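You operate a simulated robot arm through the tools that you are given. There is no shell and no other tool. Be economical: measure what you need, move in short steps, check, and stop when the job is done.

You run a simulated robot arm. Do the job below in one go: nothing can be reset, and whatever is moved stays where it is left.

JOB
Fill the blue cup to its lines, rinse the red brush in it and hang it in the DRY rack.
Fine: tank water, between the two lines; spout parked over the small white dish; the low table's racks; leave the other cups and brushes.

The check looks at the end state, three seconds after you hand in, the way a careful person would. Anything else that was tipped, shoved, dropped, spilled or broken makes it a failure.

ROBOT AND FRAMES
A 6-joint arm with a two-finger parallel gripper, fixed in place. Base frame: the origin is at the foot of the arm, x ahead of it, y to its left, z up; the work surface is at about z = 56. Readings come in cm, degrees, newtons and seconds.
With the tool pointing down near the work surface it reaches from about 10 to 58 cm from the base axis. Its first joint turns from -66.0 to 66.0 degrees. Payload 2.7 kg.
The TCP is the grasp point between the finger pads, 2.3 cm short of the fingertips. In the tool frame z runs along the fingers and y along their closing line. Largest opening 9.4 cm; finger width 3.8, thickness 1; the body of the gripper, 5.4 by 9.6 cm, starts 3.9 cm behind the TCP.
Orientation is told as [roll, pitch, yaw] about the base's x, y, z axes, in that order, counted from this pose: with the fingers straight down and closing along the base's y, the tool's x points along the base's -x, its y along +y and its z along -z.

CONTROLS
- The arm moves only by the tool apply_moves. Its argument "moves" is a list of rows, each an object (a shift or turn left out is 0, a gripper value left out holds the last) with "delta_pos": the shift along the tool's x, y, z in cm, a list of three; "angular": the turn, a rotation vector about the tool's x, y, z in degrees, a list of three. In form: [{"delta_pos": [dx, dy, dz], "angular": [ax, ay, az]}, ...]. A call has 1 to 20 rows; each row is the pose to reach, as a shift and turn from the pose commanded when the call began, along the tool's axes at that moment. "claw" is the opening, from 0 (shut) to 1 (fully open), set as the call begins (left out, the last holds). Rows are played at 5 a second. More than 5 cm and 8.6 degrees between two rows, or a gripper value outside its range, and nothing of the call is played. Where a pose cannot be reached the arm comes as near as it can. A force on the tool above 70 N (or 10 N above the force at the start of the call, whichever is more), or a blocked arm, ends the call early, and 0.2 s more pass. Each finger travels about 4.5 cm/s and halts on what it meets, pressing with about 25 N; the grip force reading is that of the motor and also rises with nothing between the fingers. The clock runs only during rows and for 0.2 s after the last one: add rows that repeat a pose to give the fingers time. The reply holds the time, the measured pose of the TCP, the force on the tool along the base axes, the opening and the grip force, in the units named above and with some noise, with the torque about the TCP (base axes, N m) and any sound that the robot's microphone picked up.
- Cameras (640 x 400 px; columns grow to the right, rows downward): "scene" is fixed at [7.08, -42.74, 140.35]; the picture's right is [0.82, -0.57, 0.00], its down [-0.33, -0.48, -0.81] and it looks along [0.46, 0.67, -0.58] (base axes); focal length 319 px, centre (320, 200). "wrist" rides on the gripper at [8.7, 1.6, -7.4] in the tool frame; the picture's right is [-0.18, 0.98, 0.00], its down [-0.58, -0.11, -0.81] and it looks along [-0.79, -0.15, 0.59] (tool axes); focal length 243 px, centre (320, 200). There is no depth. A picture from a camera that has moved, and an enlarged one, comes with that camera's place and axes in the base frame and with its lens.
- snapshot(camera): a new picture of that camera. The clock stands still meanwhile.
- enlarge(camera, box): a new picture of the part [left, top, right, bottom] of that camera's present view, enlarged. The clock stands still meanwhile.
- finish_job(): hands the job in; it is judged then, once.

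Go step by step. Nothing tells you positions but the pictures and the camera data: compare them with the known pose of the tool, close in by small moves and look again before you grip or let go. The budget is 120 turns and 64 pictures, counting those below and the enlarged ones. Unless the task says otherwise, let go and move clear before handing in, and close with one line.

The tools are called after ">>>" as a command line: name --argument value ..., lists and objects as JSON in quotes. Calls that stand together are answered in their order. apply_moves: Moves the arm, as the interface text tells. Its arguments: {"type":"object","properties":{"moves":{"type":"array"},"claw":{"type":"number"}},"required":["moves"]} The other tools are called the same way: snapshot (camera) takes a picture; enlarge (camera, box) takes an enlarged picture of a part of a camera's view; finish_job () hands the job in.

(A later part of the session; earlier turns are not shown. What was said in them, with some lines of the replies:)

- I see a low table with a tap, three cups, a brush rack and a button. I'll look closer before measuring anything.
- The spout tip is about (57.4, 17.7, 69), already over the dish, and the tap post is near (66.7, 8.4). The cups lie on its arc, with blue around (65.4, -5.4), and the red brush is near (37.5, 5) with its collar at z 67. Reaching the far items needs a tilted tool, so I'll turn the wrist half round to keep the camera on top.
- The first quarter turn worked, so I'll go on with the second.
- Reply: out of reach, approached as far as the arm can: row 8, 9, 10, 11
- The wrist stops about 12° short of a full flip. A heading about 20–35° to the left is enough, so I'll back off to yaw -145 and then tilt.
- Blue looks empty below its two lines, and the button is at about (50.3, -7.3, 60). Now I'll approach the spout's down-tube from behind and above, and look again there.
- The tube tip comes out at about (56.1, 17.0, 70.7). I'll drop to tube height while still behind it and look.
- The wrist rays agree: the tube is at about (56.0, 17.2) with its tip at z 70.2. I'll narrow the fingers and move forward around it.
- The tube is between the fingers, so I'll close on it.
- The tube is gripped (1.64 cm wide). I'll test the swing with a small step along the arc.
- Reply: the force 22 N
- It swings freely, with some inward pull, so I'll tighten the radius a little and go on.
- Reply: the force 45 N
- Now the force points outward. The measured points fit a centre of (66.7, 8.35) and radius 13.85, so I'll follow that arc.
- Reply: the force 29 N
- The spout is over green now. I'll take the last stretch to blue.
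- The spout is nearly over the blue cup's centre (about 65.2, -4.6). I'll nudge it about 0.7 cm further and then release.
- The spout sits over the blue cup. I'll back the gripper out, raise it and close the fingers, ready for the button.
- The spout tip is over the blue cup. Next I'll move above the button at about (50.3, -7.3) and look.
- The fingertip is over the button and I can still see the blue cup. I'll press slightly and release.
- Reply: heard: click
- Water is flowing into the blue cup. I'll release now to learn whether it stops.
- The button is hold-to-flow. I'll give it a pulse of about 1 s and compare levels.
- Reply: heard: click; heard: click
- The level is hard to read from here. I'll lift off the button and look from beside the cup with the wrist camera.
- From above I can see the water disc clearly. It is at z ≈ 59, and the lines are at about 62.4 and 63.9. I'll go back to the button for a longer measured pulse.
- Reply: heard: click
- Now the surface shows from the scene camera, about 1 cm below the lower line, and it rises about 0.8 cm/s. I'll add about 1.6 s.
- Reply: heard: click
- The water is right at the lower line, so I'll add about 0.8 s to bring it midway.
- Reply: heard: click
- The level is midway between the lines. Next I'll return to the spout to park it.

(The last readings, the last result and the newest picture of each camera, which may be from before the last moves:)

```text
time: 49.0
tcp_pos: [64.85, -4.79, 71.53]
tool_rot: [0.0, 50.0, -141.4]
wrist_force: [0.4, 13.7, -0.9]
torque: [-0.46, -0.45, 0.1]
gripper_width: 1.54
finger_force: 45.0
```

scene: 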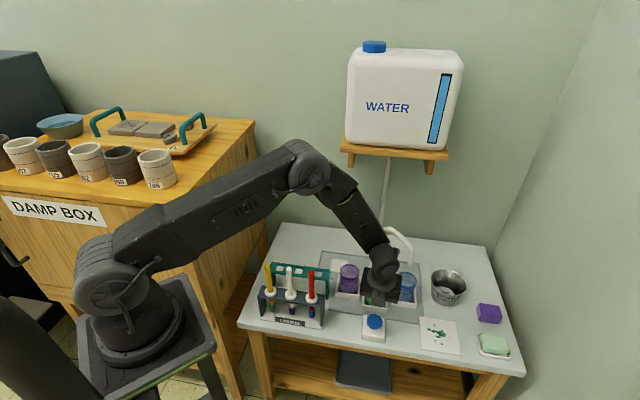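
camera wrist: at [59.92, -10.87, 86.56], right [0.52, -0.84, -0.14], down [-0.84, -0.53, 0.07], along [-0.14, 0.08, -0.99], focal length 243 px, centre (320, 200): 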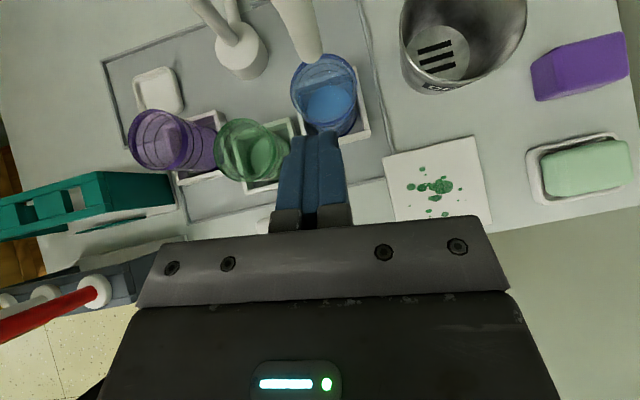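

The tube is gripped again, so I'll swing it back along the arc.

>>> apply_moves --moves '[{"delta_pos": [-0.5, -0.8, -0.6]}, {"delta_pos": [-0.9, -1.64, -1.07]}, {"delta_pos": [-1.56, -3.24, -1.85]}, {"delta_pos": [-2.06, -4.97, -2.46]}, {"delta_pos": [-2.41, -6.79, -2.87]}, {"delta_pos": [-2.59, -8.67, -3.09]}, {"delta_pos": [-2.6, -10.57, -3.09]}, {"delta_pos": [-2.44, -12.46, -2.91]}, {"delta_pos": [-2.12, -14.28, -2.52]}, {"delta_pos": [-1.63, -16.03, -1.94]}, {"delta_pos": [-0.99, -17.64, -1.18]}, {"delta_pos": [-0.99, -17.64, -1.18]}]'

```text
time: 51.6
tcp_pos: [52.76, 7.72, 71.49]
tool_rot: [0.1, 49.9, -141.6]
wrist_force: [6.6, -1.0, -17.4]
torque: [1.18, 0.18, -0.17]
gripper_width: 1.57
finger_force: 45.5
```

>>> apply_moves --moves '[{"delta_pos": [0.39, -0.75, 0.46]}, {"delta_pos": [0.78, -1.47, 0.93]}, {"delta_pos": [1.68, -2.75, 2]}, {"delta_pos": [2.68, -3.82, 3.19]}, {"delta_pos": [3.77, -4.67, 4.49]}, {"delta_pos": [4.64, -5.14, 5.52]}, {"delta_pos": [5.23, -5.38, 6.23]}, {"delta_pos": [5.23, -5.38, 6.23]}]'

>>> snapshot --camera "wrist"

```text
time: 53.4
tcp_pos: [55.94, 16.92, 71.5]
tool_rot: [0.1, 50.1, -141.6]
wrist_force: [4.3, -4.4, -0.6]
torque: [1.39, 0.55, -0.12]
gripper_width: 1.64
finger_force: 44.7
```

```text
25 pictures are left
camera wrist: at [56.84, 15.58, 83.0], right [0.52, -0.84, -0.14], down [-0.85, -0.53, 0.07], along [-0.13, 0.08, -0.99], focal length 243 px, centre (320, 200)
```

wrist: 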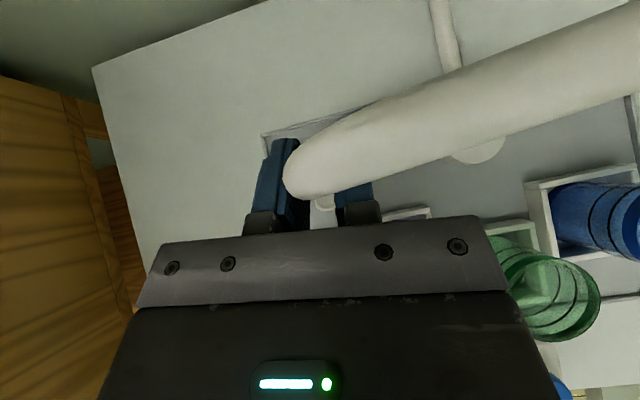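

The spout is back over the dish, as at the start. I'll release it, back out and rise.

>>> apply_moves --moves '[{}, {}, {}]' --claw 0.4

>>> apply_moves --moves '[{"delta_pos": [-1.6, 0, -1.9]}, {"delta_pos": [-3.2, 0, -3.8]}, {"delta_pos": [-0.5, 0, -7]}, {"delta_pos": [3, 0, -10]}, {"delta_pos": [6, 0, -12.2]}, {"delta_pos": [6, 0, -12.2]}]'

>>> enlarge --camera "scene" --box '[240, 210, 432, 330]'

```text
time: 54.2
tcp_pos: [55.85, 16.9, 71.43]
tool_rot: [0.1, 50.1, -141.4]
wrist_force: [-0.5, -0.2, 0.6]
torque: [-0.01, 0.03, 0.02]
gripper_width: 3.78
finger_force: 0.0
```

```text
time: 55.6
tcp_pos: [51.53, 13.57, 83.92]
tool_rot: [0.1, 49.8, -141.4]
wrist_force: [-0.3, 0.3, -0.1]
torque: [0.0, 0.01, 0.01]
gripper_width: 3.75
finger_force: 0.0
```

```text
3.33 times, centred on (336, 270) of scene
camera zoom: at [7.08, -42.74, 140.35], right [0.82, -0.57, 0.0], down [-0.33, -0.48, -0.81], along [0.46, 0.67, -0.58], focal length 1062 px, centre (267, -33)
```

zoom: 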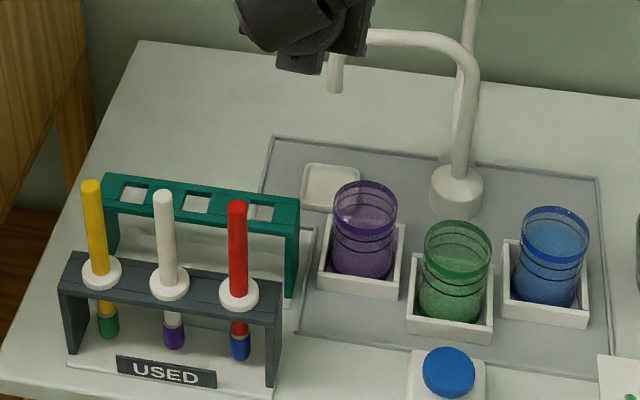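

The spout is parked, the cup is filled and nothing else was disturbed. I'll move over the red brush and look.

>>> apply_moves --moves '[{"delta_pos": [-2.3, -0.58, -3.57]}, {"delta_pos": [-4.7, -1.15, -7.14]}, {"delta_pos": [-7, -1.7, -10.7]}, {"delta_pos": [-9.37, -2.31, -14.28]}, {"delta_pos": [-9.37, -2.31, -14.28]}]'

>>> snapshot --camera "wrist"

>>> enlarge --camera "scene" --box '[240, 210, 400, 330]'

```text
time: 56.8
tcp_pos: [36.76, 4.81, 86.03]
tool_rot: [0.2, 50.0, -141.4]
wrist_force: [-0.1, 0.1, -0.1]
torque: [0.0, 0.03, 0.01]
gripper_width: 3.77
finger_force: 0.1
```

```text
23 pictures are left
camera wrist: at [37.62, 3.45, 97.41], right [0.52, -0.84, -0.14], down [-0.84, -0.53, 0.07], along [-0.14, 0.08, -0.99], focal length 243 px, centre (320, 200)
```

wrist: 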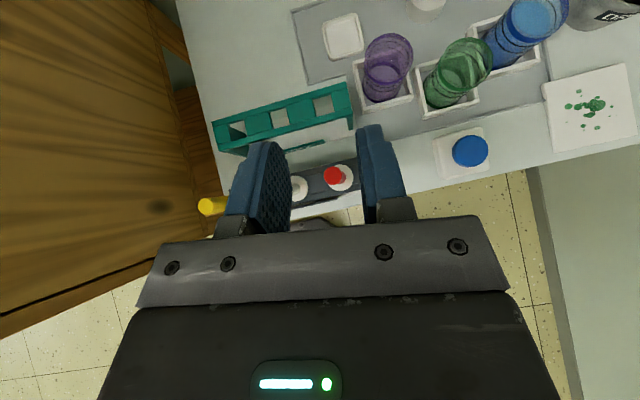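

```text
3.33 times, centred on (320, 270) of scene
camera zoom: at [7.07, -42.74, 140.35], right [0.82, -0.57, 0.0], down [-0.33, -0.48, -0.81], along [0.46, 0.67, -0.58], focal length 1062 px, centre (320, -33)
```

zoom: 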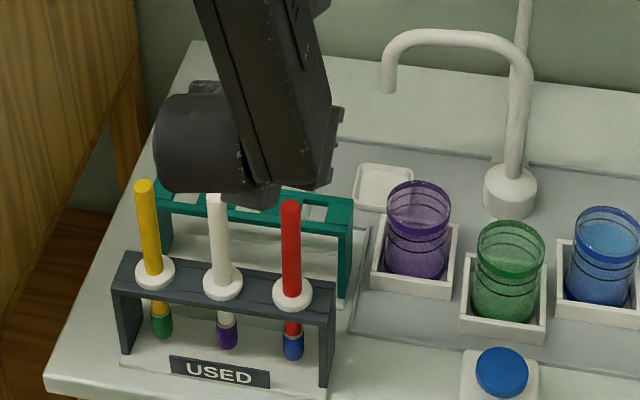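

The brush is vertical at (37.1, 5.1) and the fingers are lined up, so I'll descend straight down and close.

>>> apply_moves --moves '[{"delta_pos": [-2, 0, 1.7]}, {"delta_pos": [-4, 0, 3.4]}, {"delta_pos": [-6, 0, 5.05]}, {"delta_pos": [-7.5, 0, 6.3]}, {"delta_pos": [-8.7, 0, 7.45]}, {"delta_pos": [-8.7, 0, 7.45]}]'

>>> enlarge --camera "scene" --box '[240, 210, 400, 330]'

```text
time: 58.2
tcp_pos: [36.88, 4.84, 74.35]
tool_rot: [0.1, 50.0, -141.5]
wrist_force: [-0.3, 0.0, -0.3]
torque: [0.01, -0.03, -0.01]
gripper_width: 3.76
finger_force: 0.0
```

```text
3.33 times, centred on (320, 270) of scene
camera zoom: at [7.08, -42.74, 140.35], right [0.82, -0.57, 0.0], down [-0.33, -0.48, -0.81], along [0.46, 0.67, -0.58], focal length 1062 px, centre (320, -33)
```

zoom: 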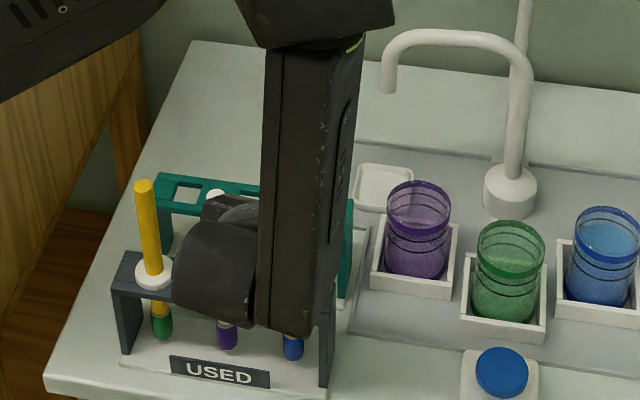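

Nothing was touched. I'll close on the handle, then lift a little to test the hold.

>>> apply_moves --moves '[{}, {}, {}, {}]' --claw 0

>>> apply_moves --moves '[{"delta_pos": [1.53, 0, -1.29]}, {"delta_pos": [3.83, 0, -3.2]}, {"delta_pos": [7.66, 0, -6.43]}, {"delta_pos": [11.1, 0, -9.3]}, {"delta_pos": [11.1, 0, -9.3]}]'

>>> snapshot --camera "scene"

>>> snapshot --camera "wrist"

```text
time: 59.2
tcp_pos: [36.86, 4.95, 74.42]
tool_rot: [0.1, 50.0, -141.5]
wrist_force: [0.4, 0.5, 0.6]
torque: [-0.02, 0.0, 0.03]
gripper_width: 1.49
finger_force: 24.8
```

```text
refused: row 3 steps farther than a row can; nothing moved
```

```text
20 pictures are left
```

scene: 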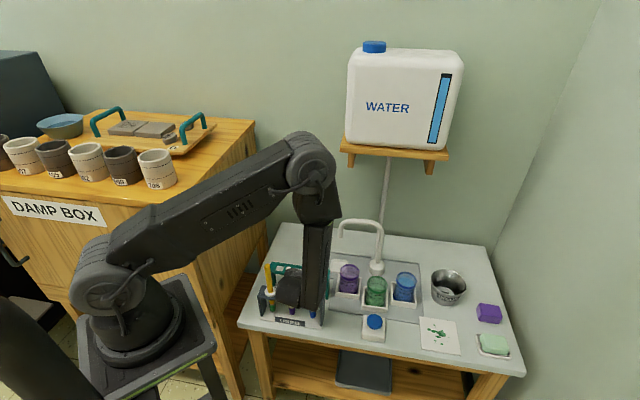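

```text
19 pictures are left
camera wrist: at [37.81, 3.5, 85.9], right [0.52, -0.84, -0.14], down [-0.84, -0.53, 0.07], along [-0.14, 0.08, -0.99], focal length 243 px, centre (320, 200)
```

wrist: 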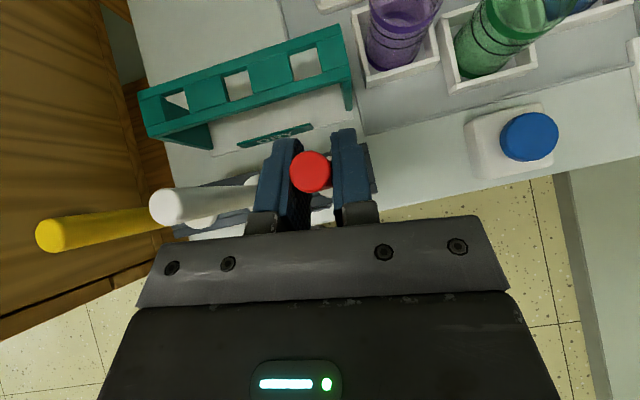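

The handle is gripped. I'll lift straight up in smaller rows.

>>> apply_moves --moves '[{"delta_pos": [1.53, 0, -1.29]}, {"delta_pos": [4.6, 0, -3.86]}, {"delta_pos": [8.04, 0, -6.75]}, {"delta_pos": [11.1, 0, -9.32]}, {"delta_pos": [11.1, 0, -9.32]}]'

>>> enlarge --camera "scene" --box '[240, 210, 400, 330]'

```text
time: 60.4
tcp_pos: [37.06, 4.96, 89.16]
tool_rot: [0.0, 49.9, -141.5]
wrist_force: [-0.5, -0.2, -0.4]
torque: [-0.01, -0.04, 0.0]
gripper_width: 1.45
finger_force: 25.3
```

```text
3.33 times, centred on (320, 270) of scene
camera zoom: at [7.08, -42.74, 140.36], right [0.82, -0.57, 0.0], down [-0.33, -0.48, -0.81], along [0.46, 0.67, -0.58], focal length 1062 px, centre (320, -33)
```

zoom: 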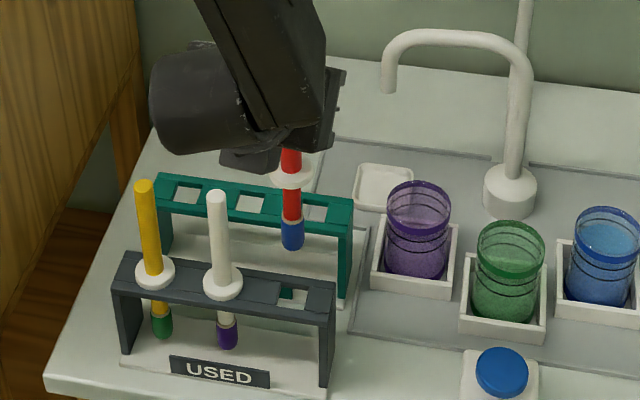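

The brush hangs vertically and its tip is clear. I'll carry it over the blue cup.

>>> apply_moves --moves '[{"delta_pos": [1.46, 3.57, 1.74]}, {"delta_pos": [2.93, 7.13, 3.49]}, {"delta_pos": [4.39, 10.7, 5.23]}, {"delta_pos": [5.86, 14.26, 6.98]}, {"delta_pos": [7.32, 17.83, 8.72]}, {"delta_pos": [8.78, 21.4, 10.46]}, {"delta_pos": [10.25, 24.96, 12.21]}, {"delta_pos": [10.25, 24.96, 12.21]}]'

>>> snapshot --camera "wrist"

>>> enlarge --camera "scene" --box '[340, 210, 468, 310]'

```text
time: 62.2
tcp_pos: [64.91, -4.88, 88.95]
tool_rot: [0.1, 49.9, -141.5]
wrist_force: [-0.3, 0.7, -0.2]
torque: [-0.01, 0.01, 0.03]
gripper_width: 1.51
finger_force: 25.1
```

```text
17 pictures are left
camera wrist: at [65.81, -6.28, 100.43], right [0.52, -0.84, -0.14], down [-0.84, -0.53, 0.07], along [-0.14, 0.08, -0.99], focal length 243 px, centre (320, 200)
```

wrist: 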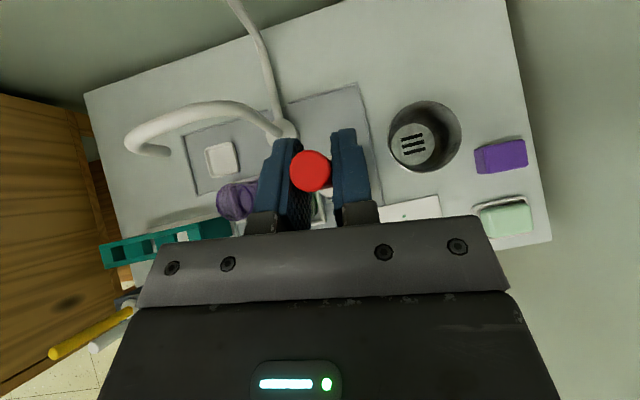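

```text
4.00 times, centred on (404, 260) of scene
camera zoom: at [7.08, -42.74, 140.35], right [0.82, -0.57, 0.0], down [-0.33, -0.48, -0.81], along [0.46, 0.67, -0.58], focal length 1275 px, centre (-16, -40)
```

zoom: 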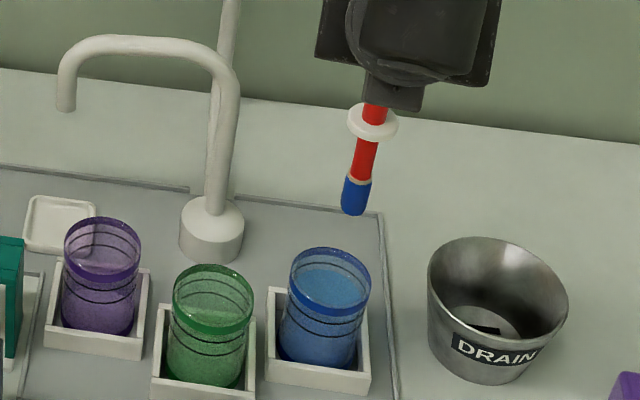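

The brush tip is over the cup's centre, so I'll lower it into the water.

>>> apply_moves --moves '[{"delta_pos": [-2.4, 0, 2.0]}, {"delta_pos": [-4.8, 0, 4.0]}, {"delta_pos": [-6.7, 0, 5.65]}, {"delta_pos": [-8.2, 0, 6.9]}, {"delta_pos": [-9.58, 0, 8.04]}, {"delta_pos": [-9.58, 0, 8.04]}]'

>>> enlarge --camera "scene" --box '[372, 235, 436, 310]'

```text
time: 63.6
tcp_pos: [64.95, -4.67, 76.55]
tool_rot: [0.1, 50.0, -141.4]
wrist_force: [-0.4, -0.4, 0.6]
torque: [0.03, 0.0, 0.01]
gripper_width: 1.48
finger_force: 25.4
```

```text
5.33 times, centred on (404, 272) of scene
camera zoom: at [7.08, -42.74, 140.35], right [0.82, -0.57, 0.0], down [-0.33, -0.48, -0.81], along [0.46, 0.67, -0.58], focal length 1699 px, centre (-128, -187)
```

zoom: 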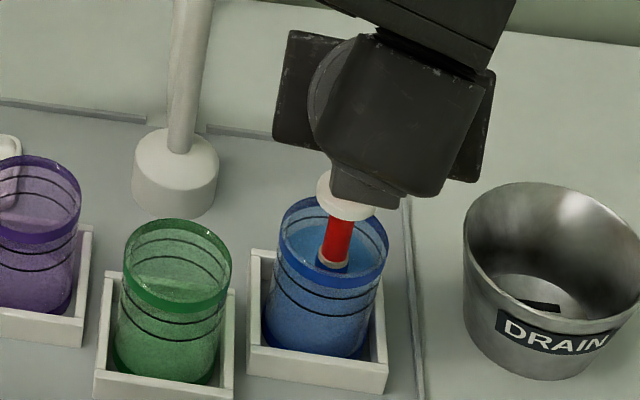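

The bristles are under water and centred. I'll swirl gently, about 1 cm radius, for two turns.

>>> apply_moves --moves '[{"delta_pos": [0, 1.0, 0]}, {"delta_pos": [0.45, 0.7, 0.54]}, {"delta_pos": [0.64, 0, 0.77]}, {"delta_pos": [0.45, -0.7, 0.54]}, {"delta_pos": [0, -1.0, 0]}, {"delta_pos": [-0.45, -0.7, -0.54]}, {"delta_pos": [-0.64, 0, -0.77]}, {"delta_pos": [-0.45, 0.7, -0.54]}, {"delta_pos": [0, 1.0, 0]}, {"delta_pos": [0.45, 0.7, 0.54]}, {"delta_pos": [0.64, 0, 0.77]}, {"delta_pos": [0.45, -0.7, 0.54]}, {"delta_pos": [0, -1.0, 0]}, {"delta_pos": [-0.45, -0.7, -0.54]}, {"delta_pos": [-0.64, 0, -0.77]}, {"delta_pos": [-0.45, 0.7, -0.54]}, {"delta_pos": [0, 1.0, 0]}, {"delta_pos": [0, 0, 0]}, {"delta_pos": [0, 0, 0]}]'

>>> apply_moves --moves '[{"delta_pos": [0, -1.0, 0]}, {"delta_pos": [0, 0, 0]}, {"delta_pos": [0, 1, 0]}, {"delta_pos": [0, 0, 0]}, {"delta_pos": [0, -1.0, 0]}, {"delta_pos": [0, 0, 0]}, {"delta_pos": [0.9, 0, -0.75]}, {"delta_pos": [2.3, 0, -1.93]}, {"delta_pos": [3.8, 0, -3.2]}, {"delta_pos": [5.36, 0, -4.5]}, {"delta_pos": [5.36, 0, -4.5]}, {"delta_pos": [5.36, 0, -4.5]}, {"delta_pos": [5.36, 0, -4.5]}, {"delta_pos": [5.36, 0, -4.5]}]'

>>> enlarge --camera "scene" --box '[372, 235, 436, 310]'

```text
time: 67.6
tcp_pos: [64.86, -4.85, 76.43]
tool_rot: [0.1, 49.9, -141.5]
wrist_force: [-0.1, -0.5, 0.2]
torque: [-0.07, -0.01, 0.03]
gripper_width: 1.5
finger_force: 24.8
```

```text
time: 70.6
tcp_pos: [64.92, -4.73, 83.54]
tool_rot: [0.1, 50.0, -141.5]
wrist_force: [0.2, -0.3, -0.7]
torque: [0.03, 0.03, 0.0]
gripper_width: 1.49
finger_force: 25.4
```

```text
5.33 times, centred on (404, 272) of scene
camera zoom: at [7.08, -42.74, 140.35], right [0.82, -0.57, 0.0], down [-0.33, -0.48, -0.81], along [0.46, 0.67, -0.58], focal length 1699 px, centre (-128, -187)
```

zoom: 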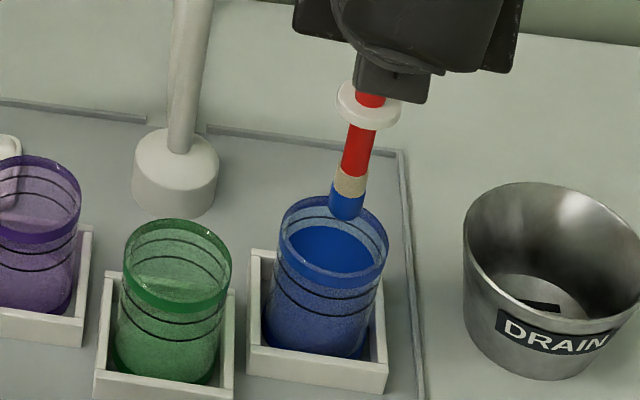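

Paint is washing off. The upper half is clean and the tip is still blue, so I'll dip again and rinse longer.

>>> apply_moves --moves '[{"delta_pos": [-1.9, 0, 1.6]}, {"delta_pos": [-3.8, 0, 3.2]}, {"delta_pos": [-5.4, 0, 4.55]}, {"delta_pos": [-5.4, 1.1, 4.55]}, {"delta_pos": [-4.9, 0.75, 5.15]}, {"delta_pos": [-4.7, 0, 5.4]}, {"delta_pos": [-4.9, -0.75, 5.15]}, {"delta_pos": [-5.4, -1.1, 4.55]}, {"delta_pos": [-5.9, -0.75, 3.95]}, {"delta_pos": [-6.1, 0, 3.7]}, {"delta_pos": [-5.9, 0.75, 3.95]}, {"delta_pos": [-5.4, 1.1, 4.55]}, {"delta_pos": [-4.9, 0.75, 5.15]}, {"delta_pos": [-4.7, 0, 5.4]}, {"delta_pos": [-4.9, -0.75, 5.15]}, {"delta_pos": [-5.4, -1.1, 4.55]}, {"delta_pos": [-5.9, -0.75, 3.95]}, {"delta_pos": [-6.1, 0, 3.7]}, {"delta_pos": [-5.9, 0.75, 3.95]}, {"delta_pos": [-5.4, 0, 4.55]}]'

>>> apply_moves --moves '[{"delta_pos": [0, 1.1, 0]}, {"delta_pos": [0, 0, 0]}, {"delta_pos": [0, -1.1, 0]}, {"delta_pos": [0, 0, 0]}, {"delta_pos": [0, 1.1, 0]}, {"delta_pos": [0, 0, 0]}, {"delta_pos": [0, -1.1, 0]}, {"delta_pos": [0, 0, 0]}, {"delta_pos": [0.64, 0, 0.77]}, {"delta_pos": [0, 0, 0]}, {"delta_pos": [-0.64, 0, -0.77]}, {"delta_pos": [0, 0, 0]}, {"delta_pos": [0.64, 0, 0.77]}, {"delta_pos": [0, 0, 0]}, {"delta_pos": [-0.64, 0, -0.77]}, {"delta_pos": [0, 0, 0]}, {"delta_pos": [0, 1.1, 0]}, {"delta_pos": [0, 0, 0]}, {"delta_pos": [0, -1.1, 0]}, {"delta_pos": [0, 0, 0]}]'

>>> apply_moves --moves '[{"delta_pos": [1.2, 0, -1.0]}, {"delta_pos": [2.4, 0, -2.0]}, {"delta_pos": [3.8, 0, -3.2]}, {"delta_pos": [5.7, 0, -4.8]}, {"delta_pos": [5.7, 0, -4.8]}, {"delta_pos": [5.7, 0, -4.8]}, {"delta_pos": [5.7, 0, -4.8]}]'

>>> enlarge --camera "scene" --box '[372, 235, 436, 310]'

```text
time: 74.8
tcp_pos: [64.9, -4.68, 76.51]
tool_rot: [0.2, 49.9, -141.4]
wrist_force: [1.0, 0.3, -1.0]
torque: [0.02, 0.01, 0.02]
gripper_width: 1.49
finger_force: 25.1
```

```text
time: 79.0
tcp_pos: [64.76, -4.69, 76.51]
tool_rot: [0.0, 50.0, -141.4]
wrist_force: [-0.1, -0.2, -0.2]
torque: [-0.01, -0.03, -0.01]
gripper_width: 1.51
finger_force: 24.6
```

```text
time: 80.6
tcp_pos: [64.8, -4.67, 83.96]
tool_rot: [0.2, 50.1, -141.5]
wrist_force: [0.2, -0.4, -0.2]
torque: [0.0, 0.03, 0.02]
gripper_width: 1.49
finger_force: 25.1
```

```text
5.33 times, centred on (404, 272) of scene
camera zoom: at [7.08, -42.74, 140.35], right [0.82, -0.57, 0.0], down [-0.33, -0.48, -0.81], along [0.46, 0.67, -0.58], focal length 1699 px, centre (-128, -187)
```

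zoom: 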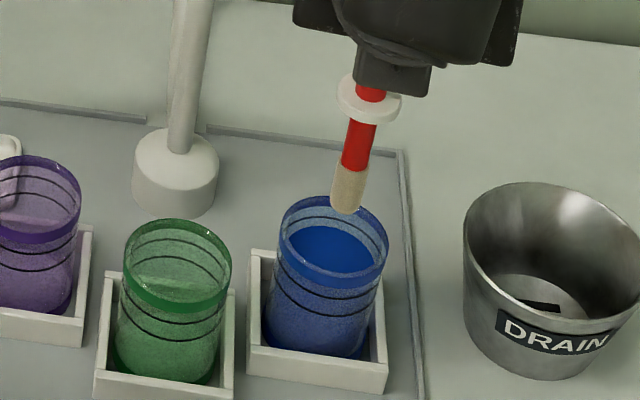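

The bristles are clean. I'll let the brush drip over the cup, then carry it high toward the DRY rack.

>>> apply_moves --moves '[{"delta_pos": [-0.8, 0, 0.65]}, {}, {}, {"delta_pos": [-0.8, 0, 0.65]}, {}, {}, {}, {}, {}, {}, {}, {}, {}, {}, {}, {}, {}, {}, {"delta_pos": [1.9, 0, -1.6]}, {"delta_pos": [3.83, 0, -3.2]}]'

>>> apply_moves --moves '[{"delta_pos": [-0.72, -4.32, -0.86]}, {"delta_pos": [-1.44, -8.63, -1.72]}, {"delta_pos": [-2.17, -12.95, -2.58]}, {"delta_pos": [-2.89, -17.27, -3.43]}, {"delta_pos": [-3.6, -21.6, -4.3]}, {"delta_pos": [-4.33, -25.9, -5.15]}, {"delta_pos": [-4.33, -25.9, -5.15]}]'

>>> apply_moves --moves '[{"angular": [5.1, 0, -4.3]}, {"angular": [10.2, 0, -8.6]}, {"angular": [15.3, 0, -12.9]}, {"angular": [15.3, 0, -12.9]}]'

>>> snapshot --camera "wrist"

>>> enlarge --camera "scene" --box '[240, 210, 400, 330]'

```text
time: 84.8
tcp_pos: [64.84, -4.7, 89.0]
tool_rot: [0.1, 49.9, -141.5]
wrist_force: [0.3, -0.3, -0.4]
torque: [0.04, 0.02, 0.01]
gripper_width: 1.52
finger_force: 24.8
```

```text
time: 86.4
tcp_pos: [43.62, 11.26, 88.9]
tool_rot: [0.2, 50.0, -141.4]
wrist_force: [0.1, -0.5, -0.6]
torque: [0.0, 0.0, -0.01]
gripper_width: 1.51
finger_force: 25.2
```

```text
time: 87.4
tcp_pos: [43.46, 11.3, 88.87]
tool_rot: [0.2, 50.0, -121.3]
wrist_force: [0.3, -0.7, 0.0]
torque: [0.0, -0.01, 0.0]
gripper_width: 1.5
finger_force: 24.8
```

```text
12 pictures are left
camera wrist: at [44.85, 10.36, 100.33], right [0.78, -0.62, -0.14], down [-0.61, -0.79, 0.07], along [-0.16, 0.03, -0.99], focal length 243 px, centre (320, 200)
```

wrist: 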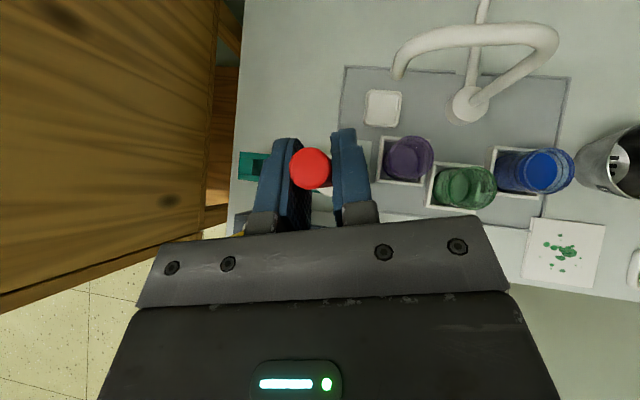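

```text
3.33 times, centred on (320, 270) of scene
camera zoom: at [7.08, -42.74, 140.35], right [0.82, -0.57, 0.0], down [-0.33, -0.48, -0.81], along [0.46, 0.67, -0.58], focal length 1062 px, centre (320, -33)
```

zoom: 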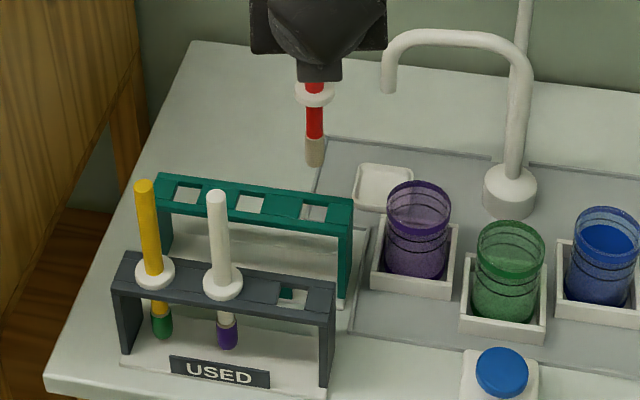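

The brush is above the right-hand DRY slot and both views agree within a few mm. I'll lower it until the tip is just above the slot and check.

>>> apply_moves --moves '[{"delta_pos": [-1.65, 0, 1.38]}, {"delta_pos": [-3.1, 0, 2.6]}, {"delta_pos": [-3.1, 0, 2.6]}]'

>>> enlarge --camera "scene" --box '[286, 240, 350, 290]'

>>> enlarge --camera "wrist" --box '[220, 120, 400, 232]'

```text
time: 88.2
tcp_pos: [43.45, 11.31, 84.7]
tool_rot: [0.2, 49.8, -121.4]
wrist_force: [-0.1, -0.3, -0.2]
torque: [0.01, -0.01, 0.02]
gripper_width: 1.47
finger_force: 25.0
```

```text
8.00 times, centred on (318, 265) of scene
camera zoom: at [7.08, -42.74, 140.36], right [0.82, -0.57, 0.0], down [-0.33, -0.48, -0.81], along [0.46, 0.67, -0.58], focal length 2549 px, centre (336, -320)
```

zoom: 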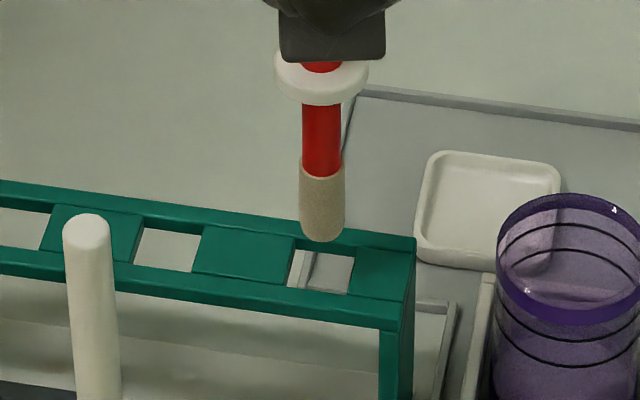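

```text
3.56 times, centred on (310, 176) of wrist
camera zoom: at [44.75, 10.36, 96.21], right [0.78, -0.62, -0.14], down [-0.61, -0.79, 0.07], along [-0.15, 0.03, -0.99], focal length 863 px, centre (356, 285)
```

zoom: 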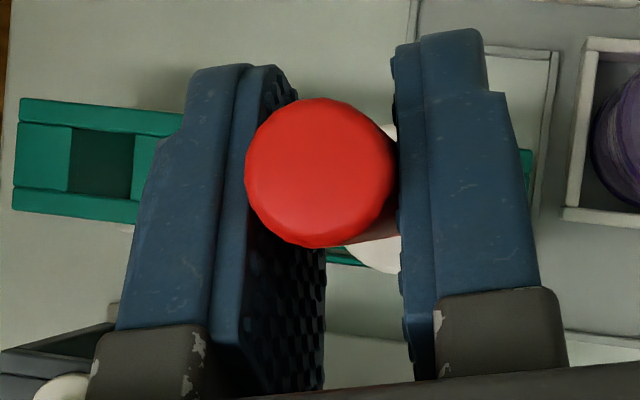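

>>> apply_moves --moves '[{"delta_pos": [-0.77, 0, 0.64]}, {"delta_pos": [-1.53, 0, 1.29]}, {"delta_pos": [-1.53, 0, 1.29]}]'

>>> enlarge --camera "scene" --box '[286, 240, 350, 290]'

```text
time: 89.0
tcp_pos: [43.46, 11.36, 82.71]
tool_rot: [0.2, 50.0, -121.3]
wrist_force: [0.0, -0.1, -1.1]
torque: [0.0, 0.0, 0.02]
gripper_width: 1.49
finger_force: 25.3
```

```text
8.00 times, centred on (318, 265) of scene
camera zoom: at [7.08, -42.74, 140.35], right [0.82, -0.57, 0.0], down [-0.33, -0.48, -0.81], along [0.46, 0.67, -0.58], focal length 2549 px, centre (336, -320)
```

zoom: 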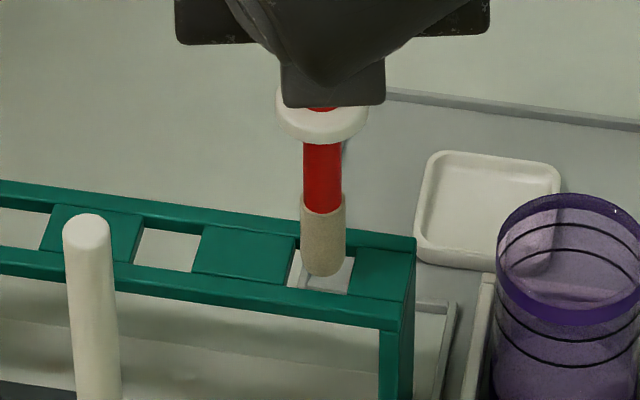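

It is centred in the slot with no contact force. I'll go on down gently.

>>> apply_moves --moves '[{"delta_pos": [-0.77, 0, 0.64]}, {"delta_pos": [-1.53, 0, 1.29]}, {"delta_pos": [-2.3, 0, 1.93]}, {"delta_pos": [-2.3, 0, 1.93]}]'

>>> enlarge --camera "scene" --box '[286, 240, 350, 290]'

```text
time: 90.0
tcp_pos: [43.47, 11.5, 79.89]
tool_rot: [0.3, 49.9, -121.4]
wrist_force: [0.3, -0.3, 0.3]
torque: [0.01, -0.01, -0.03]
gripper_width: 1.51
finger_force: 24.8
```

```text
8.00 times, centred on (318, 265) of scene
camera zoom: at [7.08, -42.74, 140.36], right [0.82, -0.57, 0.0], down [-0.33, -0.48, -0.81], along [0.46, 0.67, -0.58], focal length 2549 px, centre (336, -320)
```

zoom: 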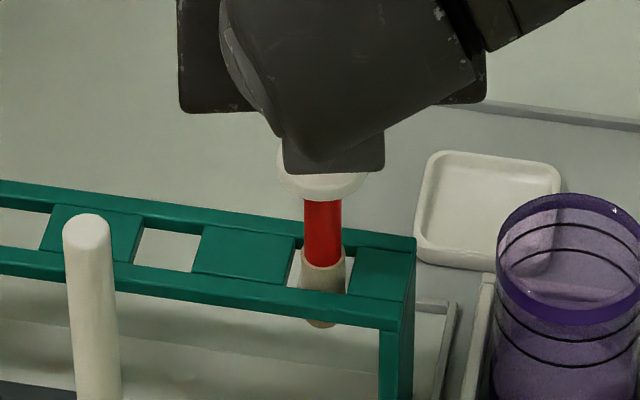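

The tip is through the slot. I'll keep lowering until the collar seats.

>>> apply_moves --moves '[{"delta_pos": [-1.15, 0, 0.96]}, {"delta_pos": [-2.3, 0, 1.93]}, {"delta_pos": [-3.3, 0, 2.77]}, {"delta_pos": [-3.3, 0, 2.77]}]'

>>> enlarge --camera "scene" --box '[270, 230, 350, 310]'

```text
time: 91.0
tcp_pos: [43.49, 11.44, 75.46]
tool_rot: [0.3, 50.0, -121.5]
wrist_force: [0.0, 0.0, -0.5]
torque: [0.01, 0.02, -0.02]
gripper_width: 1.49
finger_force: 25.3
```

```text
5.00 times, centred on (310, 270) of scene
camera zoom: at [7.08, -42.74, 140.36], right [0.82, -0.57, 0.0], down [-0.33, -0.48, -0.81], along [0.46, 0.67, -0.58], focal length 1593 px, centre (370, -150)
```

zoom: 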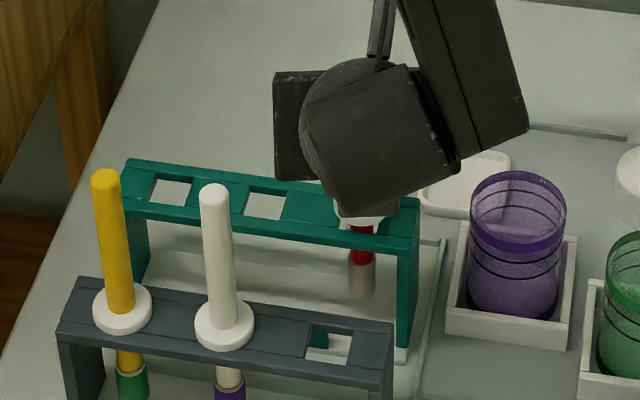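

>>> apply_moves --moves '[{"delta_pos": [-0.38, 0, 0.32]}, {"delta_pos": [-0.38, 0, 0.32]}]'

>>> apply_moves --moves '[{"delta_pos": [-0.23, 0, 0.19]}, {"delta_pos": [-0.23, 0, 0.19]}]'

```text
time: 91.6
tcp_pos: [43.55, 11.27, 75.0]
tool_rot: [0.2, 50.0, -121.3]
wrist_force: [-0.8, 0.1, -0.6]
torque: [0.01, -0.01, -0.03]
gripper_width: 1.49
finger_force: 24.7
```

```text
time: 92.2
tcp_pos: [43.44, 11.37, 74.65]
tool_rot: [0.2, 49.9, -121.5]
wrist_force: [-0.2, 0.3, -0.5]
torque: [0.0, -0.02, 0.0]
gripper_width: 1.49
finger_force: 25.0
```

>>> apply_moves --moves '[{"delta_pos": [-0.19, 0, 0.16]}, {"delta_pos": [-0.19, 0, 0.16]}]'

>>> apply_moves --moves '[{"delta_pos": [-0.15, 0, 0.13]}, {"delta_pos": [-0.15, 0, 0.13]}]'

```text
time: 92.8
tcp_pos: [43.51, 11.42, 74.56]
tool_rot: [0.2, 50.0, -121.3]
wrist_force: [0.3, -0.8, -0.5]
torque: [0.0, -0.01, 0.0]
gripper_width: 1.5
finger_force: 25.1
```

```text
time: 93.4
tcp_pos: [43.64, 11.37, 74.36]
tool_rot: [0.2, 50.1, -121.4]
wrist_force: [-5.8, -4.1, 17.3]
torque: [-0.21, 0.45, 0.06]
gripper_width: 1.5
finger_force: 24.2
```

The collar has seated (contact at z 74.4, the same height as at pick-up). I'll ease off slightly, open, and rise straight up.

>>> apply_moves --moves '[{"delta_pos": [0.15, 0, -0.13]}, {"delta_pos": [0.15, 0, -0.13]}]'

>>> apply_moves --moves '[{}, {}, {}, {}]' --claw 0.36

>>> enlarge --camera "wrist" --box '[220, 100, 400, 232]'

```text
time: 94.0
tcp_pos: [43.39, 11.36, 74.38]
tool_rot: [0.0, 49.8, -121.5]
wrist_force: [-0.6, 0.4, -0.3]
torque: [0.01, 0.01, 0.02]
gripper_width: 1.47
finger_force: 25.2
```

```text
time: 95.0
tcp_pos: [43.41, 11.36, 74.41]
tool_rot: [0.2, 49.9, -121.5]
wrist_force: [-0.2, -0.4, -0.2]
torque: [-0.03, 0.0, 0.02]
gripper_width: 3.39
finger_force: 0.2
```

```text
3.03 times, centred on (310, 166) of wrist
camera zoom: at [44.82, 10.38, 85.96], right [0.78, -0.62, -0.14], down [-0.61, -0.79, 0.07], along [-0.15, 0.03, -0.99], focal length 735 px, centre (350, 303)
```

zoom: 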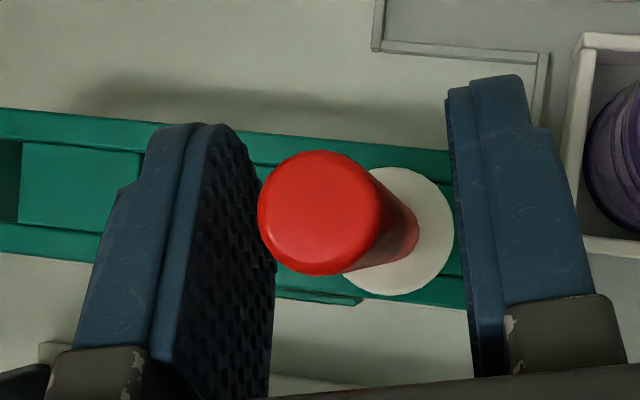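

The brush stands free in the rack. I'll rise straight up and check everything.

>>> apply_moves --moves '[{"delta_pos": [1.15, 0, -0.96]}, {"delta_pos": [3.45, 0, -2.9]}, {"delta_pos": [6.9, 0, -5.8]}, {"delta_pos": [10.3, 0, -8.7]}, {"delta_pos": [13.8, 0, -11.6]}, {"delta_pos": [16.8, 0, -14.1]}, {"delta_pos": [16.8, 0, -14.1]}]'

>>> snapshot --camera "scene"

>>> enlarge --camera "scene" --box '[240, 210, 400, 330]'

>>> enlarge --camera "scene" --box '[392, 265, 424, 305]'

```text
time: 96.6
tcp_pos: [43.5, 11.44, 96.27]
tool_rot: [0.2, 49.9, -121.5]
wrist_force: [0.0, -0.1, -1.1]
torque: [-0.01, -0.02, 0.0]
gripper_width: 3.4
finger_force: 0.0
```

```text
4 pictures are left
```

scene: 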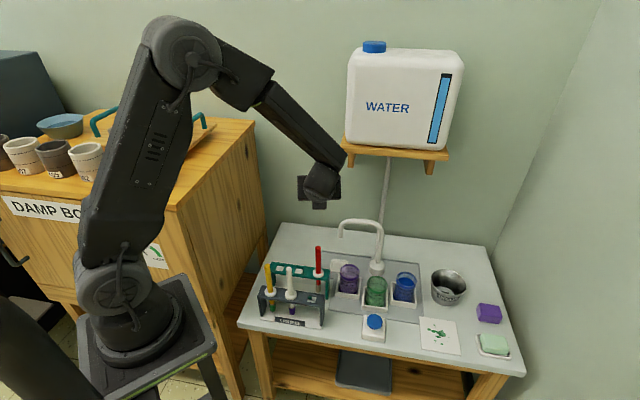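

```text
3.33 times, centred on (320, 270) of scene
camera zoom: at [7.08, -42.74, 140.36], right [0.82, -0.57, 0.0], down [-0.33, -0.48, -0.81], along [0.46, 0.67, -0.58], focal length 1062 px, centre (320, -33)
```

zoom: 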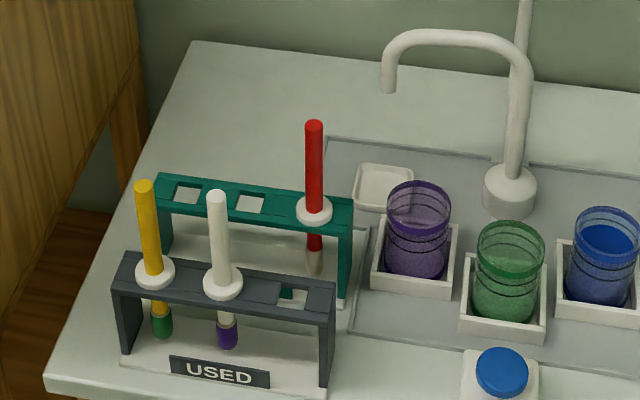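

```text
10.00 times, centred on (408, 285) of scene
camera zoom: at [7.08, -42.74, 140.36], right [0.82, -0.57, 0.0], down [-0.33, -0.48, -0.81], along [0.46, 0.67, -0.58], focal length 3186 px, centre (-560, -650)
```

zoom: 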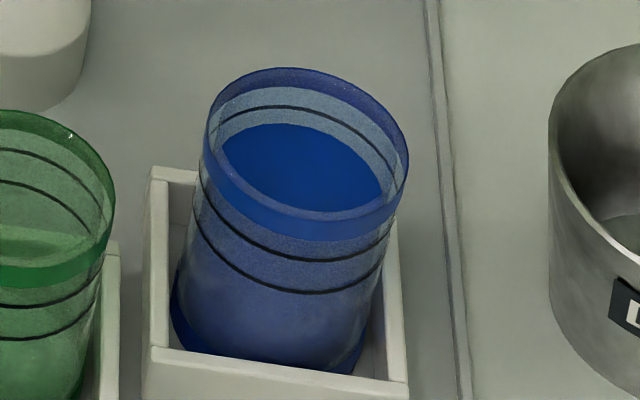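

The water sits midway between the lines, the clean brush hangs in the DRY rack, and the spout is over the dish. Nothing else has moved and the arm is clear, so I'm handing in.

>>> finish_job

```text
The job is handed in.
```

I filled the blue cup from the tank to between its two lines, rinsed the red brush clean in it, hung it in the DRY rack's right-hand slot, and parked the spout back over the white dish.
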